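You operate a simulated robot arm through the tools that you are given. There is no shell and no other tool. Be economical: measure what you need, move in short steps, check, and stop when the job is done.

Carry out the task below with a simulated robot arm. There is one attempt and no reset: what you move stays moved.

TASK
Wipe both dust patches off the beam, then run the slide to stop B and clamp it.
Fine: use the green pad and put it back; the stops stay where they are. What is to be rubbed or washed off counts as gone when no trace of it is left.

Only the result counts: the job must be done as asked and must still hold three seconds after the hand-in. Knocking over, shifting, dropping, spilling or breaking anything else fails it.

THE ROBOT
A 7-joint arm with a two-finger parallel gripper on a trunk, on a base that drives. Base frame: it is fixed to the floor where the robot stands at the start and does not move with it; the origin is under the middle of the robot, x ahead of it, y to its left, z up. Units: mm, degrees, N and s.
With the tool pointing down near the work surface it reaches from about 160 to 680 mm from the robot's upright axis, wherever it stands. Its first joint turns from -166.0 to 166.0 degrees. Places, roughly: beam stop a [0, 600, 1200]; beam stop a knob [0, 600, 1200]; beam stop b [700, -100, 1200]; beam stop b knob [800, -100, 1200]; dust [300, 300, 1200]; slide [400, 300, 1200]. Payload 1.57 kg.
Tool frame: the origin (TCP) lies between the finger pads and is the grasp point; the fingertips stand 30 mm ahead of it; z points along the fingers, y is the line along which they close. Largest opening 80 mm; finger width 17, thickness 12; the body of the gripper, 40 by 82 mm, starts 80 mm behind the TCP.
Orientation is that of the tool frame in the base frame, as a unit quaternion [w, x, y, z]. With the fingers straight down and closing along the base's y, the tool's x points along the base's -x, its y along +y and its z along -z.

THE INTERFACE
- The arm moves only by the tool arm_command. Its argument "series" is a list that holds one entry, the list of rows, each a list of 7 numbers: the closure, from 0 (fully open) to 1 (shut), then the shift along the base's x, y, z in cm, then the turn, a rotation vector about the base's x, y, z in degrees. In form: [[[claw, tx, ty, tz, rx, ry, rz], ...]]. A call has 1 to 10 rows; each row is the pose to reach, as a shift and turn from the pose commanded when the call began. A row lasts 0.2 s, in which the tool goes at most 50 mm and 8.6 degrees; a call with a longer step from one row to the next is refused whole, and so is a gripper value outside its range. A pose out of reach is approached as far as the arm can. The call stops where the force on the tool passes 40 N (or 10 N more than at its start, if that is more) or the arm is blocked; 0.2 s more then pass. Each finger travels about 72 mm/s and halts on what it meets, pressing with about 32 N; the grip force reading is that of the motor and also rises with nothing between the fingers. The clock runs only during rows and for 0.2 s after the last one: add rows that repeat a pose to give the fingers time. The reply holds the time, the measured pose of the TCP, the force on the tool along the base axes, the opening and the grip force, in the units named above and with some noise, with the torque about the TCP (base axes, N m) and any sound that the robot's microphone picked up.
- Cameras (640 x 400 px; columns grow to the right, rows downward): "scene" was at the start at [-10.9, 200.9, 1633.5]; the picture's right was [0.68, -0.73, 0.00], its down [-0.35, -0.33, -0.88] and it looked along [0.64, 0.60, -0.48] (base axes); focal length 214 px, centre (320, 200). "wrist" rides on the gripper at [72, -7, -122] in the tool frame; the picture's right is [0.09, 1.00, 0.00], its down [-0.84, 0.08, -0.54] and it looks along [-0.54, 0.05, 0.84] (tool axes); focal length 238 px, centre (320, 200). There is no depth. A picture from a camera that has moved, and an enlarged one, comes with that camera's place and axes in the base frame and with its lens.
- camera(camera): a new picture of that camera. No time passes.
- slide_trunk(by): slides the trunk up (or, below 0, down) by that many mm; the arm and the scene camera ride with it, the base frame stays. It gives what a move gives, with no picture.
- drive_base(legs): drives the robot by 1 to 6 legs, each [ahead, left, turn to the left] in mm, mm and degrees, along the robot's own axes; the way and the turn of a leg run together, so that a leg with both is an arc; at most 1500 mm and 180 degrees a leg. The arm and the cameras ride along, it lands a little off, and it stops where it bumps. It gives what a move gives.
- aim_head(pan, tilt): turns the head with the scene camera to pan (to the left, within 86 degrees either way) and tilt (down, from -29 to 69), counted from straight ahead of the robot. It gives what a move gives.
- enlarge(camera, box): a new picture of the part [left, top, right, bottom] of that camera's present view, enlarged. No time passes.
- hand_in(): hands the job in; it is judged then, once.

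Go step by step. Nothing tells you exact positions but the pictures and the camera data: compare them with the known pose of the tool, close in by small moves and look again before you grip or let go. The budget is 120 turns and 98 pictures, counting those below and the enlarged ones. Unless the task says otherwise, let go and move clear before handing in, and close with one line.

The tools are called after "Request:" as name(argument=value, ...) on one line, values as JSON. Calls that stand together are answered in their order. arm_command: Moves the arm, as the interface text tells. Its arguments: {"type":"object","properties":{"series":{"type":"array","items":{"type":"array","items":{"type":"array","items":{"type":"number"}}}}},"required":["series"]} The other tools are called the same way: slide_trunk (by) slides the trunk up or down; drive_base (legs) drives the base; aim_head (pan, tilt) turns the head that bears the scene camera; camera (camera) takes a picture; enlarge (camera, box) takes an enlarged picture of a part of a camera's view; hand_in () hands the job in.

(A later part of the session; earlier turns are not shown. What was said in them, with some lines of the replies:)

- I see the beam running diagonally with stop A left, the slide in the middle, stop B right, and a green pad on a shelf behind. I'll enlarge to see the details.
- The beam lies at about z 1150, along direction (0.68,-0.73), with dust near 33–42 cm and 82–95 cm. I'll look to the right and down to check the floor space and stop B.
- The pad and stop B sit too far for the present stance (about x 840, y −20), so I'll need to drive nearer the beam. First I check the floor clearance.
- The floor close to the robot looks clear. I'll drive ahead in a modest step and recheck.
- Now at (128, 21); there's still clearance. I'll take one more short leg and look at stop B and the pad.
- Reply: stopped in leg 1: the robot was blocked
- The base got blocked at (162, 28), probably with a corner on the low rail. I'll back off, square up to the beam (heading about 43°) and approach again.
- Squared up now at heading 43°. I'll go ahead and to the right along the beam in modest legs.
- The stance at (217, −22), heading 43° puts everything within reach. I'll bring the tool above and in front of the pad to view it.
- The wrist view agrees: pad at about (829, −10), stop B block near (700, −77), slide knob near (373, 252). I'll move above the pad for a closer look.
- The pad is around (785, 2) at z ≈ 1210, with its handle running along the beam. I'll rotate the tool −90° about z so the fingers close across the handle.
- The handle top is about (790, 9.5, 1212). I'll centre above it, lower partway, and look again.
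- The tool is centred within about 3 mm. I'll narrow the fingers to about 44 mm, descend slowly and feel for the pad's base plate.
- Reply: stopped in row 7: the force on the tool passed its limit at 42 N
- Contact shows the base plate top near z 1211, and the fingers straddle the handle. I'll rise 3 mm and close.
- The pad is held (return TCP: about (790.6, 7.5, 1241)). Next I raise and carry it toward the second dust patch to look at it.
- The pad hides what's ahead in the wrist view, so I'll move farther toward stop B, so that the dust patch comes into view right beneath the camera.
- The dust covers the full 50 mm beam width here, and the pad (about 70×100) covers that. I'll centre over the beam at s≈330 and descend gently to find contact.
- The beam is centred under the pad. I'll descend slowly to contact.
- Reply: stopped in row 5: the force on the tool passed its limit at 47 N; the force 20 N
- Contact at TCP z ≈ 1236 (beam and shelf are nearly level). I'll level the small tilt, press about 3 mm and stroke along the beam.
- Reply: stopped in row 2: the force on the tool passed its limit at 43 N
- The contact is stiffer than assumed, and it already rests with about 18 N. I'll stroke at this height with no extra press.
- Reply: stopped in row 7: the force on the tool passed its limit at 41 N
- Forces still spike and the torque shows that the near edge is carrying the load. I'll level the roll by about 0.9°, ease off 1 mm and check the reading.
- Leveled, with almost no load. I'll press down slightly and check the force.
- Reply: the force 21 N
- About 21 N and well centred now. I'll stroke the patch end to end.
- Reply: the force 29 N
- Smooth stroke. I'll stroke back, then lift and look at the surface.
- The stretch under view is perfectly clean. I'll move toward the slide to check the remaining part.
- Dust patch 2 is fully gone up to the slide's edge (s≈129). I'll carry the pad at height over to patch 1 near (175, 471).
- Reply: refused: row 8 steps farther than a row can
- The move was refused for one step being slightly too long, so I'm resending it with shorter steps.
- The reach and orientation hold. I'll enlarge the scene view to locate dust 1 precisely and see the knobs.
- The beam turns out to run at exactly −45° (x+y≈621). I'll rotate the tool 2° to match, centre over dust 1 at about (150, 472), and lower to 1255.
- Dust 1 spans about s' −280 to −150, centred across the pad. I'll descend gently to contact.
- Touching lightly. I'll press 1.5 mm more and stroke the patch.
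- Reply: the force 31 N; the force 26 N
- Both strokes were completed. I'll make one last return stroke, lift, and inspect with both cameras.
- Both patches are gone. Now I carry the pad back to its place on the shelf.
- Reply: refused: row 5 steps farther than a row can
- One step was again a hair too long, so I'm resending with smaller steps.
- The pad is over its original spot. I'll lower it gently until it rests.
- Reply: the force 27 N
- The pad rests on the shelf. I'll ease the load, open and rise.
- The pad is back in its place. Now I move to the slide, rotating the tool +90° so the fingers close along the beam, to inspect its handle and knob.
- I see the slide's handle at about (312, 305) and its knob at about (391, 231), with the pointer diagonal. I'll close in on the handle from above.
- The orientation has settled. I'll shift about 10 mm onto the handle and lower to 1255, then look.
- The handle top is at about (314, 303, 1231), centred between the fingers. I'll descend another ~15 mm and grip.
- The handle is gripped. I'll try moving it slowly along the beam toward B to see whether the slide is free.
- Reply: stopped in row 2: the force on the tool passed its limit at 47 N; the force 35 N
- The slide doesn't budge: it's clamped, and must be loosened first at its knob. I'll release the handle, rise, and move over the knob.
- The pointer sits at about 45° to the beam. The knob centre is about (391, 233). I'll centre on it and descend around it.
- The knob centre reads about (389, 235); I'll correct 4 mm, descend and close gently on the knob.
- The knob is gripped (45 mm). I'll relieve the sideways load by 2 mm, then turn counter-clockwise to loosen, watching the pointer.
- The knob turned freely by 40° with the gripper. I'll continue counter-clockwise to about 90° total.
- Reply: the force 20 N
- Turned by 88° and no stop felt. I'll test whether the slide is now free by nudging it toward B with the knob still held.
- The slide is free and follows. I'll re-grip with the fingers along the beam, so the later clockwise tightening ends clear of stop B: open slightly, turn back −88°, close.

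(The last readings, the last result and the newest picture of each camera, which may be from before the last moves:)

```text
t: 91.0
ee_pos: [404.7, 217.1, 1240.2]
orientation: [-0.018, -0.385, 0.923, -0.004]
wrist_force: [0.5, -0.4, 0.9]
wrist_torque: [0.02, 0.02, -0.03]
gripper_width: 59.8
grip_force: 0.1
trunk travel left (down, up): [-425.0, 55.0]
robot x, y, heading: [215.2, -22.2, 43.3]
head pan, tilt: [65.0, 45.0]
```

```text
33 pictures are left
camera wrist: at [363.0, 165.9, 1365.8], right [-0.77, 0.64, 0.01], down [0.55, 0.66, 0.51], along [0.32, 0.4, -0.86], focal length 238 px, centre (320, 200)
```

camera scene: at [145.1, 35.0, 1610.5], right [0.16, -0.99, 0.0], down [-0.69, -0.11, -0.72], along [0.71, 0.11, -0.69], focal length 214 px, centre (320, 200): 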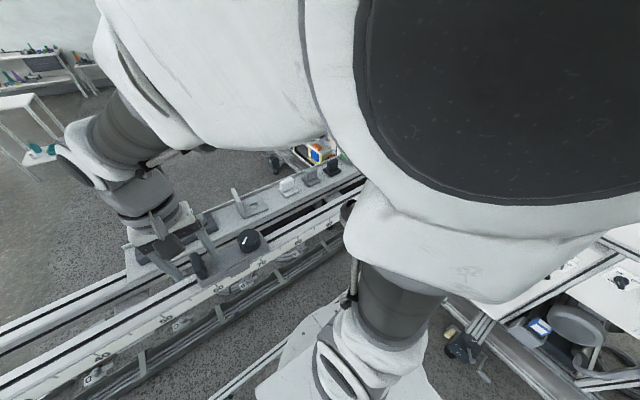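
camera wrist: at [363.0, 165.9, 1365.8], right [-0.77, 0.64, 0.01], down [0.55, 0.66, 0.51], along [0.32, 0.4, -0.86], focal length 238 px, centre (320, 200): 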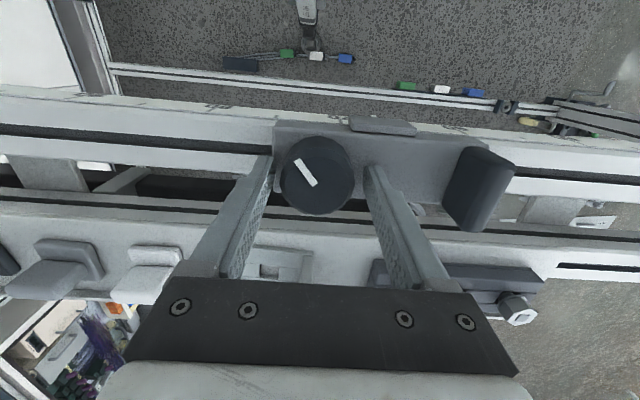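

The pointer turned 90° as expected. I'll level the small tilt and close on the knob again.

Request:
arm_command(series=[[[0.25, 0, 0, 0, 1.2, -1.7, 0], [0.25, 0, 0, 0, 1.2, -1.7, 0], [0.6, 0, 0, 0, 1.2, -1.7, 0], [1, 0, 0, 0, 1.2, -1.7, 0], [1, 0, 0, 0, 1.2, -1.7, 0]]])

```text
t: 92.2
ee_pos: [402.6, 218.6, 1238.8]
orientation: [-0.001, -0.387, 0.922, -0.001]
wrist_force: [0.2, 1.5, -29.9]
wrist_torque: [-0.47, 0.61, 0.08]
gripper_width: 45.5
grip_force: 44.8
trunk travel left (down, up): [-425.0, 55.0]
robot x, y, heading: [216.5, -23.6, 43.2]
head pan, tilt: [65.0, 45.0]
```

Level and gripped, with some upward pull; I'll ease down 2.5 mm and start sliding toward B.

Request:
arm_command(series=[[[1, 0, 0, -0.25, 0, 0, 0], [1, 0, 0, -0.25, 0, 0, 0]]])

Request:
arm_command(series=[[[1, 0.7, -0.7, 0, 0, 0, 0], [1, 2, -2, 0, 0, 0, 0], [1, 4, -4, 0, 0, 0, 0], [1, 6, -6, 0, 0, 0, 0], [1, 8, -8, 0, 0, 0, 0], [1, 10, -10, 0, 0, 0, 0], [1, 12, -12, 0, 0, 0, 0], [1, 14, -14, 0, 0, 0, 0], [1, 16, -16, 0, 0, 0, 0], [1, 16, -16, 0, 0, 0, 0]]])

Request:
camera(camera="wrist")

```text
t: 92.8
ee_pos: [404.5, 218.9, 1239.9]
orientation: [0.003, -0.386, 0.922, 0.001]
wrist_force: [-3.0, -0.7, -25.1]
wrist_torque: [-0.9, 0.66, 0.02]
gripper_width: 45.1
grip_force: 44.8
trunk travel left (down, up): [-425.0, 55.0]
robot x, y, heading: [212.9, -23.9, 43.5]
head pan, tilt: [65.0, 45.0]
```

```text
t: 94.0
ee_pos: [480.0, 144.0, 1239.9]
orientation: [0.004, -0.384, 0.923, 0.004]
wrist_force: [3.5, 2.1, 5.2]
wrist_torque: [0.48, -0.95, -0.02]
gripper_width: 44.9
grip_force: 45.3
trunk travel left (down, up): [-425.0, 55.0]
robot x, y, heading: [215.9, -24.9, 43.4]
head pan, tilt: [65.0, 45.0]
stopped in row 5: the force on the tool passed its limit at 41 N (the readings are from after the stop); the commanded pose is now the measured one
```

```text
32 pictures are left
camera wrist: at [432.5, 88.5, 1362.7], right [-0.77, 0.64, 0.0], down [0.53, 0.64, 0.55], along [0.35, 0.43, -0.83], focal length 238 px, centre (320, 200)
```

wrist: 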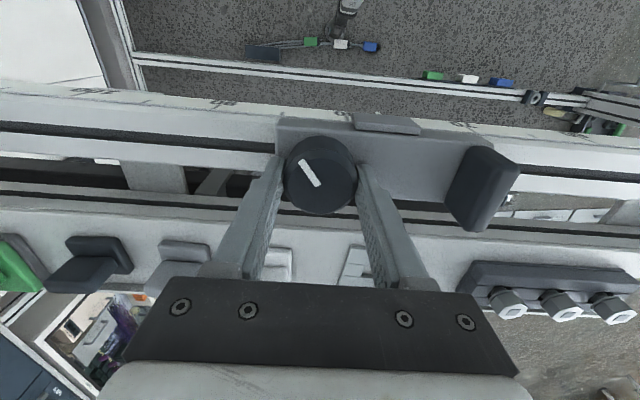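

It slid about 107 mm before a force spike stopped it; now relaxed. I continue a bit slower.

Request:
arm_command(series=[[[1, 0.7, -0.7, 0, 0, 0, 0], [1, 2, -2, 0, 0, 0, 0], [1, 3.5, -3.5, 0, 0, 0, 0], [1, 5, -5, 0, 0, 0, 0], [1, 6.5, -6.5, 0, 0, 0, 0], [1, 8, -8, 0, 0, 0, 0], [1, 9.5, -9.5, 0, 0, 0, 0], [1, 11, -11, 0, 0, 0, 0], [1, 12, -12, 0, 0, 0, 0], [1, 12, -12, 0, 0, 0, 0]]])

Request:
camera(camera="wrist")

```text
t: 96.2
ee_pos: [598.3, 25.8, 1241.9]
orientation: [0.004, -0.385, 0.923, 0.003]
wrist_force: [9.4, 9.9, -28.2]
wrist_torque: [-0.59, 0.11, 0.02]
gripper_width: 44.9
grip_force: 44.8
trunk travel left (down, up): [-425.0, 55.0]
robot x, y, heading: [214.4, -24.7, 43.3]
head pan, tilt: [65.0, 45.0]
```

```text
31 pictures are left
camera wrist: at [552.9, -30.9, 1363.0], right [-0.77, 0.63, 0.0], down [0.53, 0.64, 0.55], along [0.35, 0.43, -0.83], focal length 238 px, centre (320, 200)
```

wrist: 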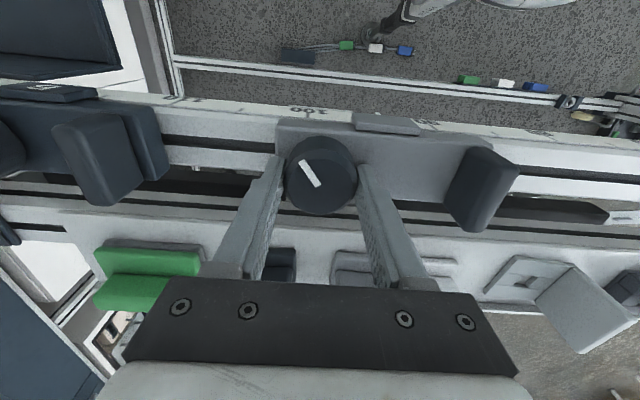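

The remaining gap to B's base plate is about 70 mm. I'll relieve the load slightly and advance 50 mm.

Request:
arm_command(series=[[[1, 0.1, 0.1, -0.15, 0, 0, 0], [1, 0.7, -0.5, -0.15, 0, 0, 0], [1, 1.7, -1.5, -0.15, 0, 0, 0], [1, 2.7, -2.5, -0.15, 0, 0, 0], [1, 3.6, -3.4, -0.15, 0, 0, 0], [1, 3.6, -3.4, -0.15, 0, 0, 0]]])

Request:
camera(camera="wrist")

```text
t: 97.6
ee_pos: [634.0, -9.8, 1241.4]
orientation: [0.007, -0.386, 0.923, 0.004]
wrist_force: [7.0, 6.5, 0.9]
wrist_torque: [-0.41, 0.66, 0.0]
gripper_width: 45.0
grip_force: 45.1
trunk travel left (down, up): [-425.0, 55.0]
robot x, y, heading: [218.3, -24.4, 43.7]
head pan, tilt: [65.0, 45.0]
```

```text
30 pictures are left
camera wrist: at [587.6, -66.0, 1362.8], right [-0.77, 0.63, 0.0], down [0.53, 0.64, 0.55], along [0.35, 0.43, -0.83], focal length 238 px, centre (320, 200)
```

wrist: 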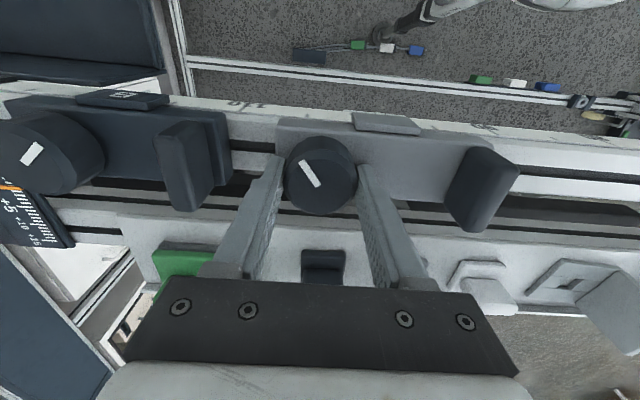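

About 34 mm remain, and B's pointer shows the "clamped" direction (as the slide had). I'll advance 28 mm, then creep into contact.

Request:
arm_command(series=[[[1, 0.7, -0.7, 0, 0, 0, 0], [1, 1.4, -1.4, 0, 0, 0, 0], [1, 2.0, -2.0, 0, 0, 0, 0], [1, 2.2, -2.2, 0, 0, 0, 0], [1, 2.35, -2.35, 0, 0, 0, 0], [1, 2.5, -2.5, 0, 0, 0, 0], [1, 2.65, -2.65, 0, 0, 0, 0], [1, 2.65, -2.65, 0, 0, 0, 0]]])

Request:
camera(camera="wrist")

```text
t: 99.4
ee_pos: [659.2, -35.2, 1241.4]
orientation: [0.007, -0.386, 0.923, 0.004]
wrist_force: [8.0, 9.7, 12.0]
wrist_torque: [0.5, -0.37, 0.06]
gripper_width: 44.8
grip_force: 45.2
trunk travel left (down, up): [-425.0, 55.0]
robot x, y, heading: [214.5, -18.3, 43.2]
head pan, tilt: [65.0, 45.0]
```

```text
29 pictures are left
camera wrist: at [613.4, -91.4, 1362.8], right [-0.77, 0.63, 0.0], down [0.53, 0.64, 0.55], along [0.35, 0.43, -0.83], focal length 238 px, centre (320, 200)
```

wrist: 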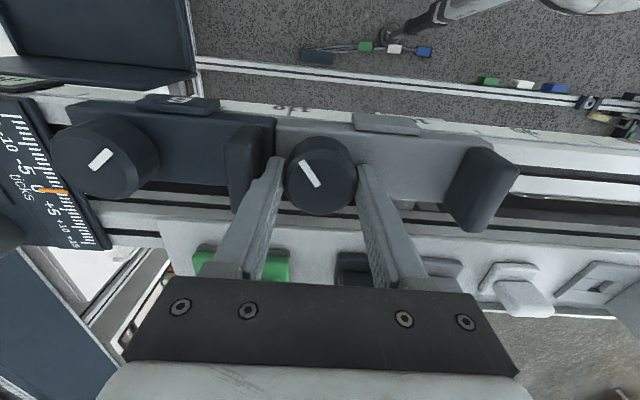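

Request:
enlarge(camera="wrist", box=[200, 90, 360, 190])

Request:
arm_command(series=[[[1, 0.15, -0.15, 0, 0, 0, 0], [1, 0.3, -0.3, 0, 0, 0, 0], [1, 0.3, -0.3, 0, 0, 0, 0]]])

Request:
enlarge(camera="wrist", box=[200, 90, 360, 190])

```text
4.00 times, centred on (280, 140) of wrist
camera zoom: at [613.4, -91.4, 1362.8], right [-0.77, 0.63, 0.0], down [0.53, 0.64, 0.55], along [0.35, 0.43, -0.83], focal length 953 px, centre (480, 440)
```

zoom: 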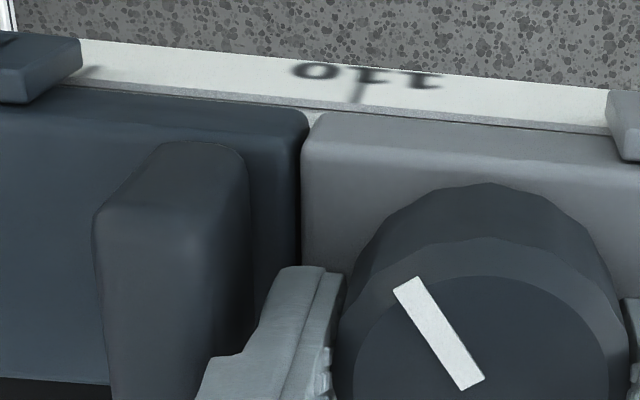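

```text
t: 100.2
ee_pos: [659.1, -35.8, 1241.7]
orientation: [0.005, -0.386, 0.922, 0.004]
wrist_force: [-3.7, 23.8, 14.5]
wrist_torque: [0.28, -0.12, 0.0]
gripper_width: 44.9
grip_force: 45.1
trunk travel left (down, up): [-425.0, 55.0]
robot x, y, heading: [215.1, -22.7, 43.5]
head pan, tilt: [65.0, 45.0]
```

```text
4.00 times, centred on (280, 140) of wrist
camera zoom: at [614.4, -92.2, 1362.8], right [-0.77, 0.63, 0.0], down [0.53, 0.64, 0.55], along [0.35, 0.43, -0.83], focal length 953 px, centre (480, 440)
```

zoom: 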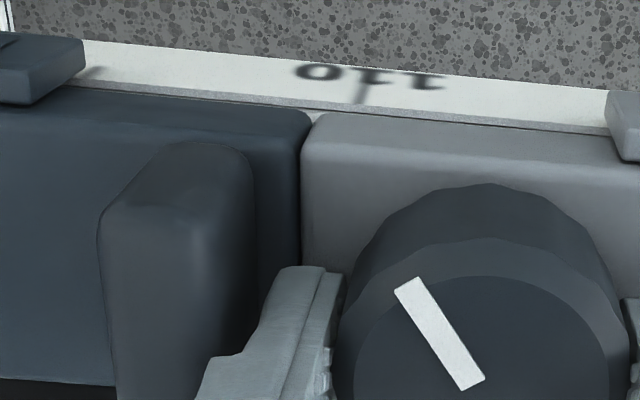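

The slide is flush with B (about 20 N of resistance). Now I turn the knob clockwise, keeping a light push on the stop.

Request:
arm_command(series=[[[1, -0.03, 0.17, 0, 0, 0, 0], [1, -0.03, 0.17, 0, 0, 0, -8], [1, -0.03, 0.17, 0, 0, 0, -16], [1, -0.03, 0.17, 0, 0, 0, -24], [1, -0.03, 0.17, 0, 0, 0, -32], [1, -0.03, 0.17, 0, 0, 0, -40], [1, -0.03, 0.17, 0, 0, 0, -48], [1, -0.03, 0.17, 0, 0, 0, -56], [1, -0.03, 0.17, 0, 0, 0, -64], [1, -0.03, 0.17, 0, 0, 0, -64]]])

Request:
camera(camera="wrist")

```text
t: 102.4
ee_pos: [661.8, -37.6, 1240.7]
orientation: [0.008, 0.163, 0.987, 0.0]
wrist_force: [-9.0, 9.9, 8.5]
wrist_torque: [-0.26, 0.47, -0.08]
gripper_width: 44.7
grip_force: 45.1
trunk travel left (down, up): [-425.0, 55.0]
robot x, y, heading: [214.9, -24.0, 43.2]
head pan, tilt: [65.0, 45.0]
```

```text
26 pictures are left
camera wrist: at [589.4, -18.8, 1362.6], right [0.23, 0.97, 0.0], down [0.81, -0.19, 0.55], along [0.54, -0.13, -0.83], focal length 238 px, centre (320, 200)
```

wrist: 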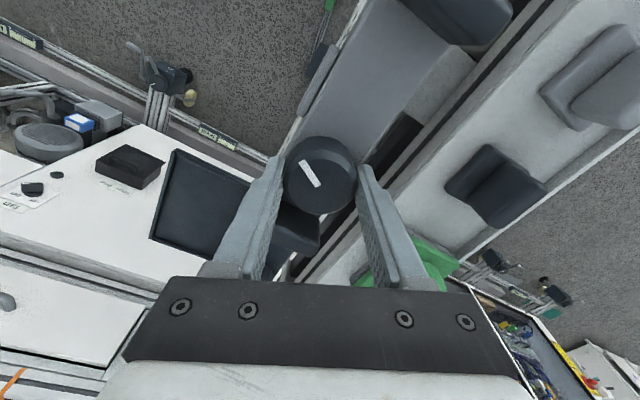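

Knob still following with light torque. I'll continue to −90° and a little beyond, watching the torque.

Request:
arm_command(series=[[[1, 0, 0, 0, 0, 0, -8], [1, 0, 0, 0, 0, 0, -16], [1, 0, 0, 0, 0, 0, -24], [1, 0, 0, 0, 0, 0, -24]]])

Request:
camera(camera="wrist")

```text
t: 103.4
ee_pos: [661.2, -38.5, 1241.4]
orientation: [0.007, 0.363, 0.932, -0.002]
wrist_force: [-7.2, 2.9, 5.7]
wrist_torque: [-0.51, 0.32, 1.16]
gripper_width: 45.2
grip_force: 45.1
trunk travel left (down, up): [-425.0, 55.0]
robot x, y, heading: [215.5, -25.8, 43.2]
head pan, tilt: [65.0, 45.0]
```

```text
25 pictures are left
camera wrist: at [602.7, 8.0, 1362.5], right [0.61, 0.79, 0.0], down [0.66, -0.51, 0.56], along [0.44, -0.34, -0.83], focal length 238 px, centre (320, 200)
```

wrist: 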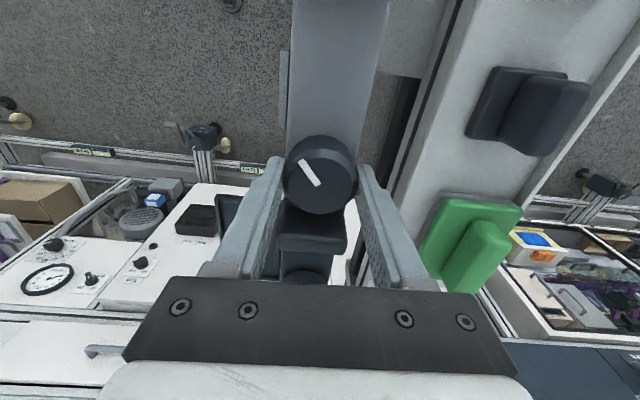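

Torque jumped to 1.16 N·m: the clamp is biting at its original angle. I'll add a small further turn to make sure.

Request:
arm_command(series=[[[1, 0, 0, 0, 0, 0, -5], [1, 0, 0, 0, 0, 0, -8], [1, 0, 0, 0, 0, 0, -8]]])

Request:
camera(camera="wrist")

```text
t: 104.2
ee_pos: [661.9, -40.3, 1240.9]
orientation: [0.008, 0.429, 0.903, -0.002]
wrist_force: [-0.5, -5.7, 4.0]
wrist_torque: [-1.34, 0.03, 0.88]
gripper_width: 45.4
grip_force: 45.0
trunk travel left (down, up): [-425.0, 55.0]
robot x, y, heading: [217.2, -25.3, 43.2]
head pan, tilt: [65.0, 45.0]
```

```text
24 pictures are left
camera wrist: at [610.5, 14.2, 1362.4], right [0.71, 0.7, 0.0], down [0.58, -0.59, 0.56], along [0.39, -0.4, -0.83], focal length 238 px, centre (320, 200)
```

wrist: 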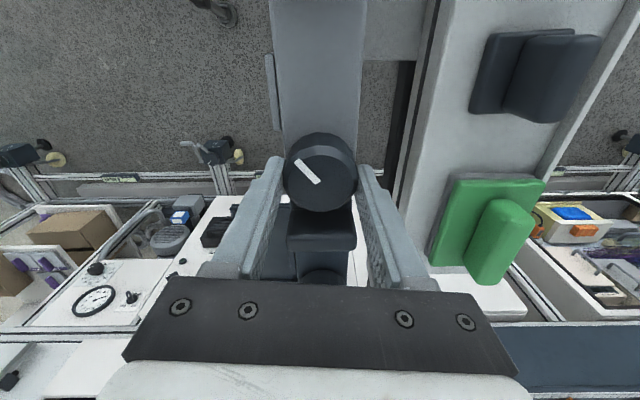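

The gripper slipped on the knob, so it's at its clamped end stop. I'll release, rise, and check the result.

Request:
arm_command(series=[[[0.7, 0, 0, 0, 0, 0, 0], [0.3, 0, 0, 0, 0, 0, 0], [0.25, 0, 0, 0, 0, 0, 0], [0.25, 0, 0, 2, 0, 0, 0], [0.25, 0, 0, 5, 0, 0, 0], [0.25, 0, 0, 9, 0, 0, 0], [0.25, -1, 1, 13, 0, 0, 0], [0.25, -3, 3, 16, 0, 0, 0], [0.25, -4, 4, 18, 0, 0, 0], [0.25, -4, 4, 18, 0, 0, 0]]])

Request:
camera(camera="wrist")

Request:
enlarge(camera="wrist", box=[240, 60, 400, 160])

```text
t: 106.4
ee_pos: [622.6, 1.8, 1422.3]
orientation: [0.007, 0.428, 0.904, -0.002]
wrist_force: [0.4, -0.2, -0.7]
wrist_torque: [-0.01, 0.0, 0.03]
gripper_width: 60.1
grip_force: 0.0
trunk travel left (down, up): [-425.0, 55.0]
robot x, y, heading: [215.2, -23.8, 43.6]
head pan, tilt: [65.0, 45.0]
```

```text
23 pictures are left
camera wrist: at [570.6, 55.3, 1543.8], right [0.71, 0.7, 0.0], down [0.58, -0.59, 0.55], along [0.39, -0.39, -0.83], focal length 238 px, centre (320, 200)
```

wrist: 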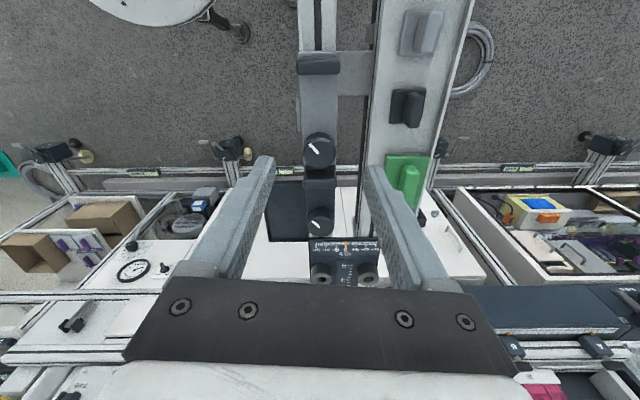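

```text
4.00 times, centred on (320, 110) of wrist
camera zoom: at [570.6, 55.3, 1543.8], right [0.71, 0.7, 0.0], down [0.58, -0.59, 0.55], along [0.39, -0.39, -0.83], focal length 953 px, centre (320, 560)
```

zoom: 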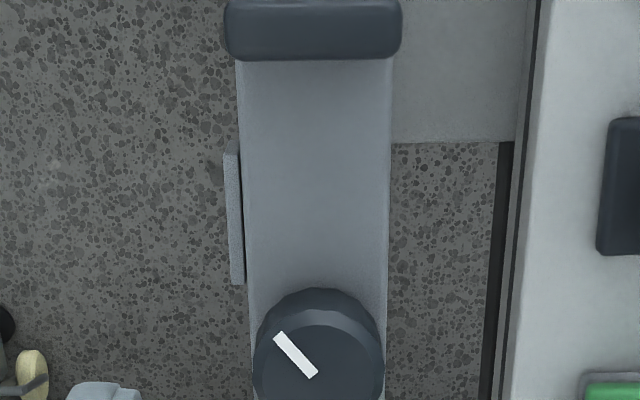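

Request:
enlarge(camera="wrist", box=[280, 130, 440, 230])

Request:
enlarge(camera="wrist", box=[280, 0, 440, 100])

```text
4.00 times, centred on (360, 180) of wrist
camera zoom: at [570.6, 55.3, 1543.8], right [0.71, 0.7, 0.0], down [0.58, -0.59, 0.55], along [0.39, -0.39, -0.83], focal length 953 px, centre (160, 280)
```

zoom: 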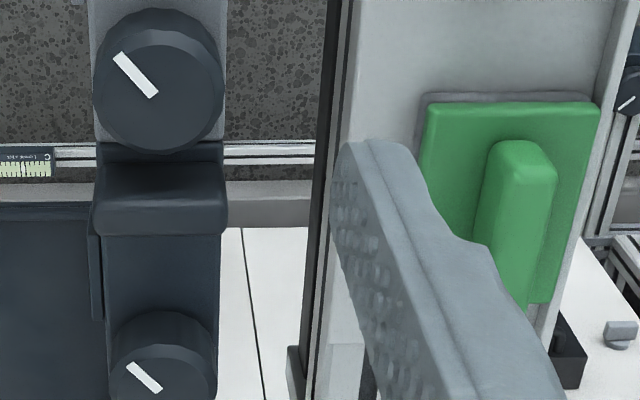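

```text
4.00 times, centred on (360, 50) of wrist
camera zoom: at [570.6, 55.3, 1543.8], right [0.71, 0.7, 0.0], down [0.58, -0.59, 0.55], along [0.39, -0.39, -0.83], focal length 953 px, centre (160, 800)
```

zoom: 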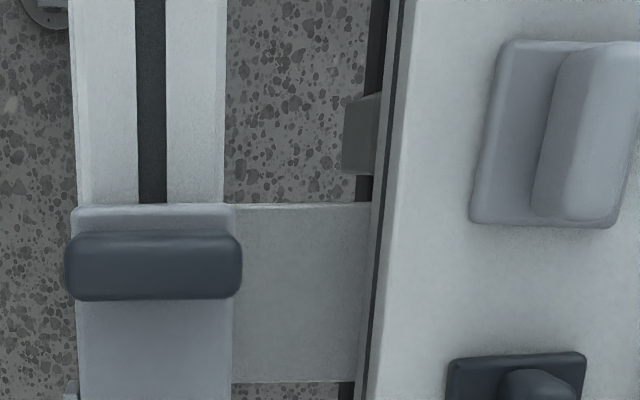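

Both dust patches are gone, the green pad is back in its place on the shelf, and the slide sits flush against stop B. The slide's knob now points the same way as B's clamped knob, and the gripper is clear of everything. I'm handing in.

Request:
hand_in()

```text
The job is handed in.
```

I wiped both dust patches off the beam, put the green pad back on the shelf (roughly 10 mm from its exact starting spot), ran the slide to stop B and clamped it; I handed the job in, but no verdict came back.
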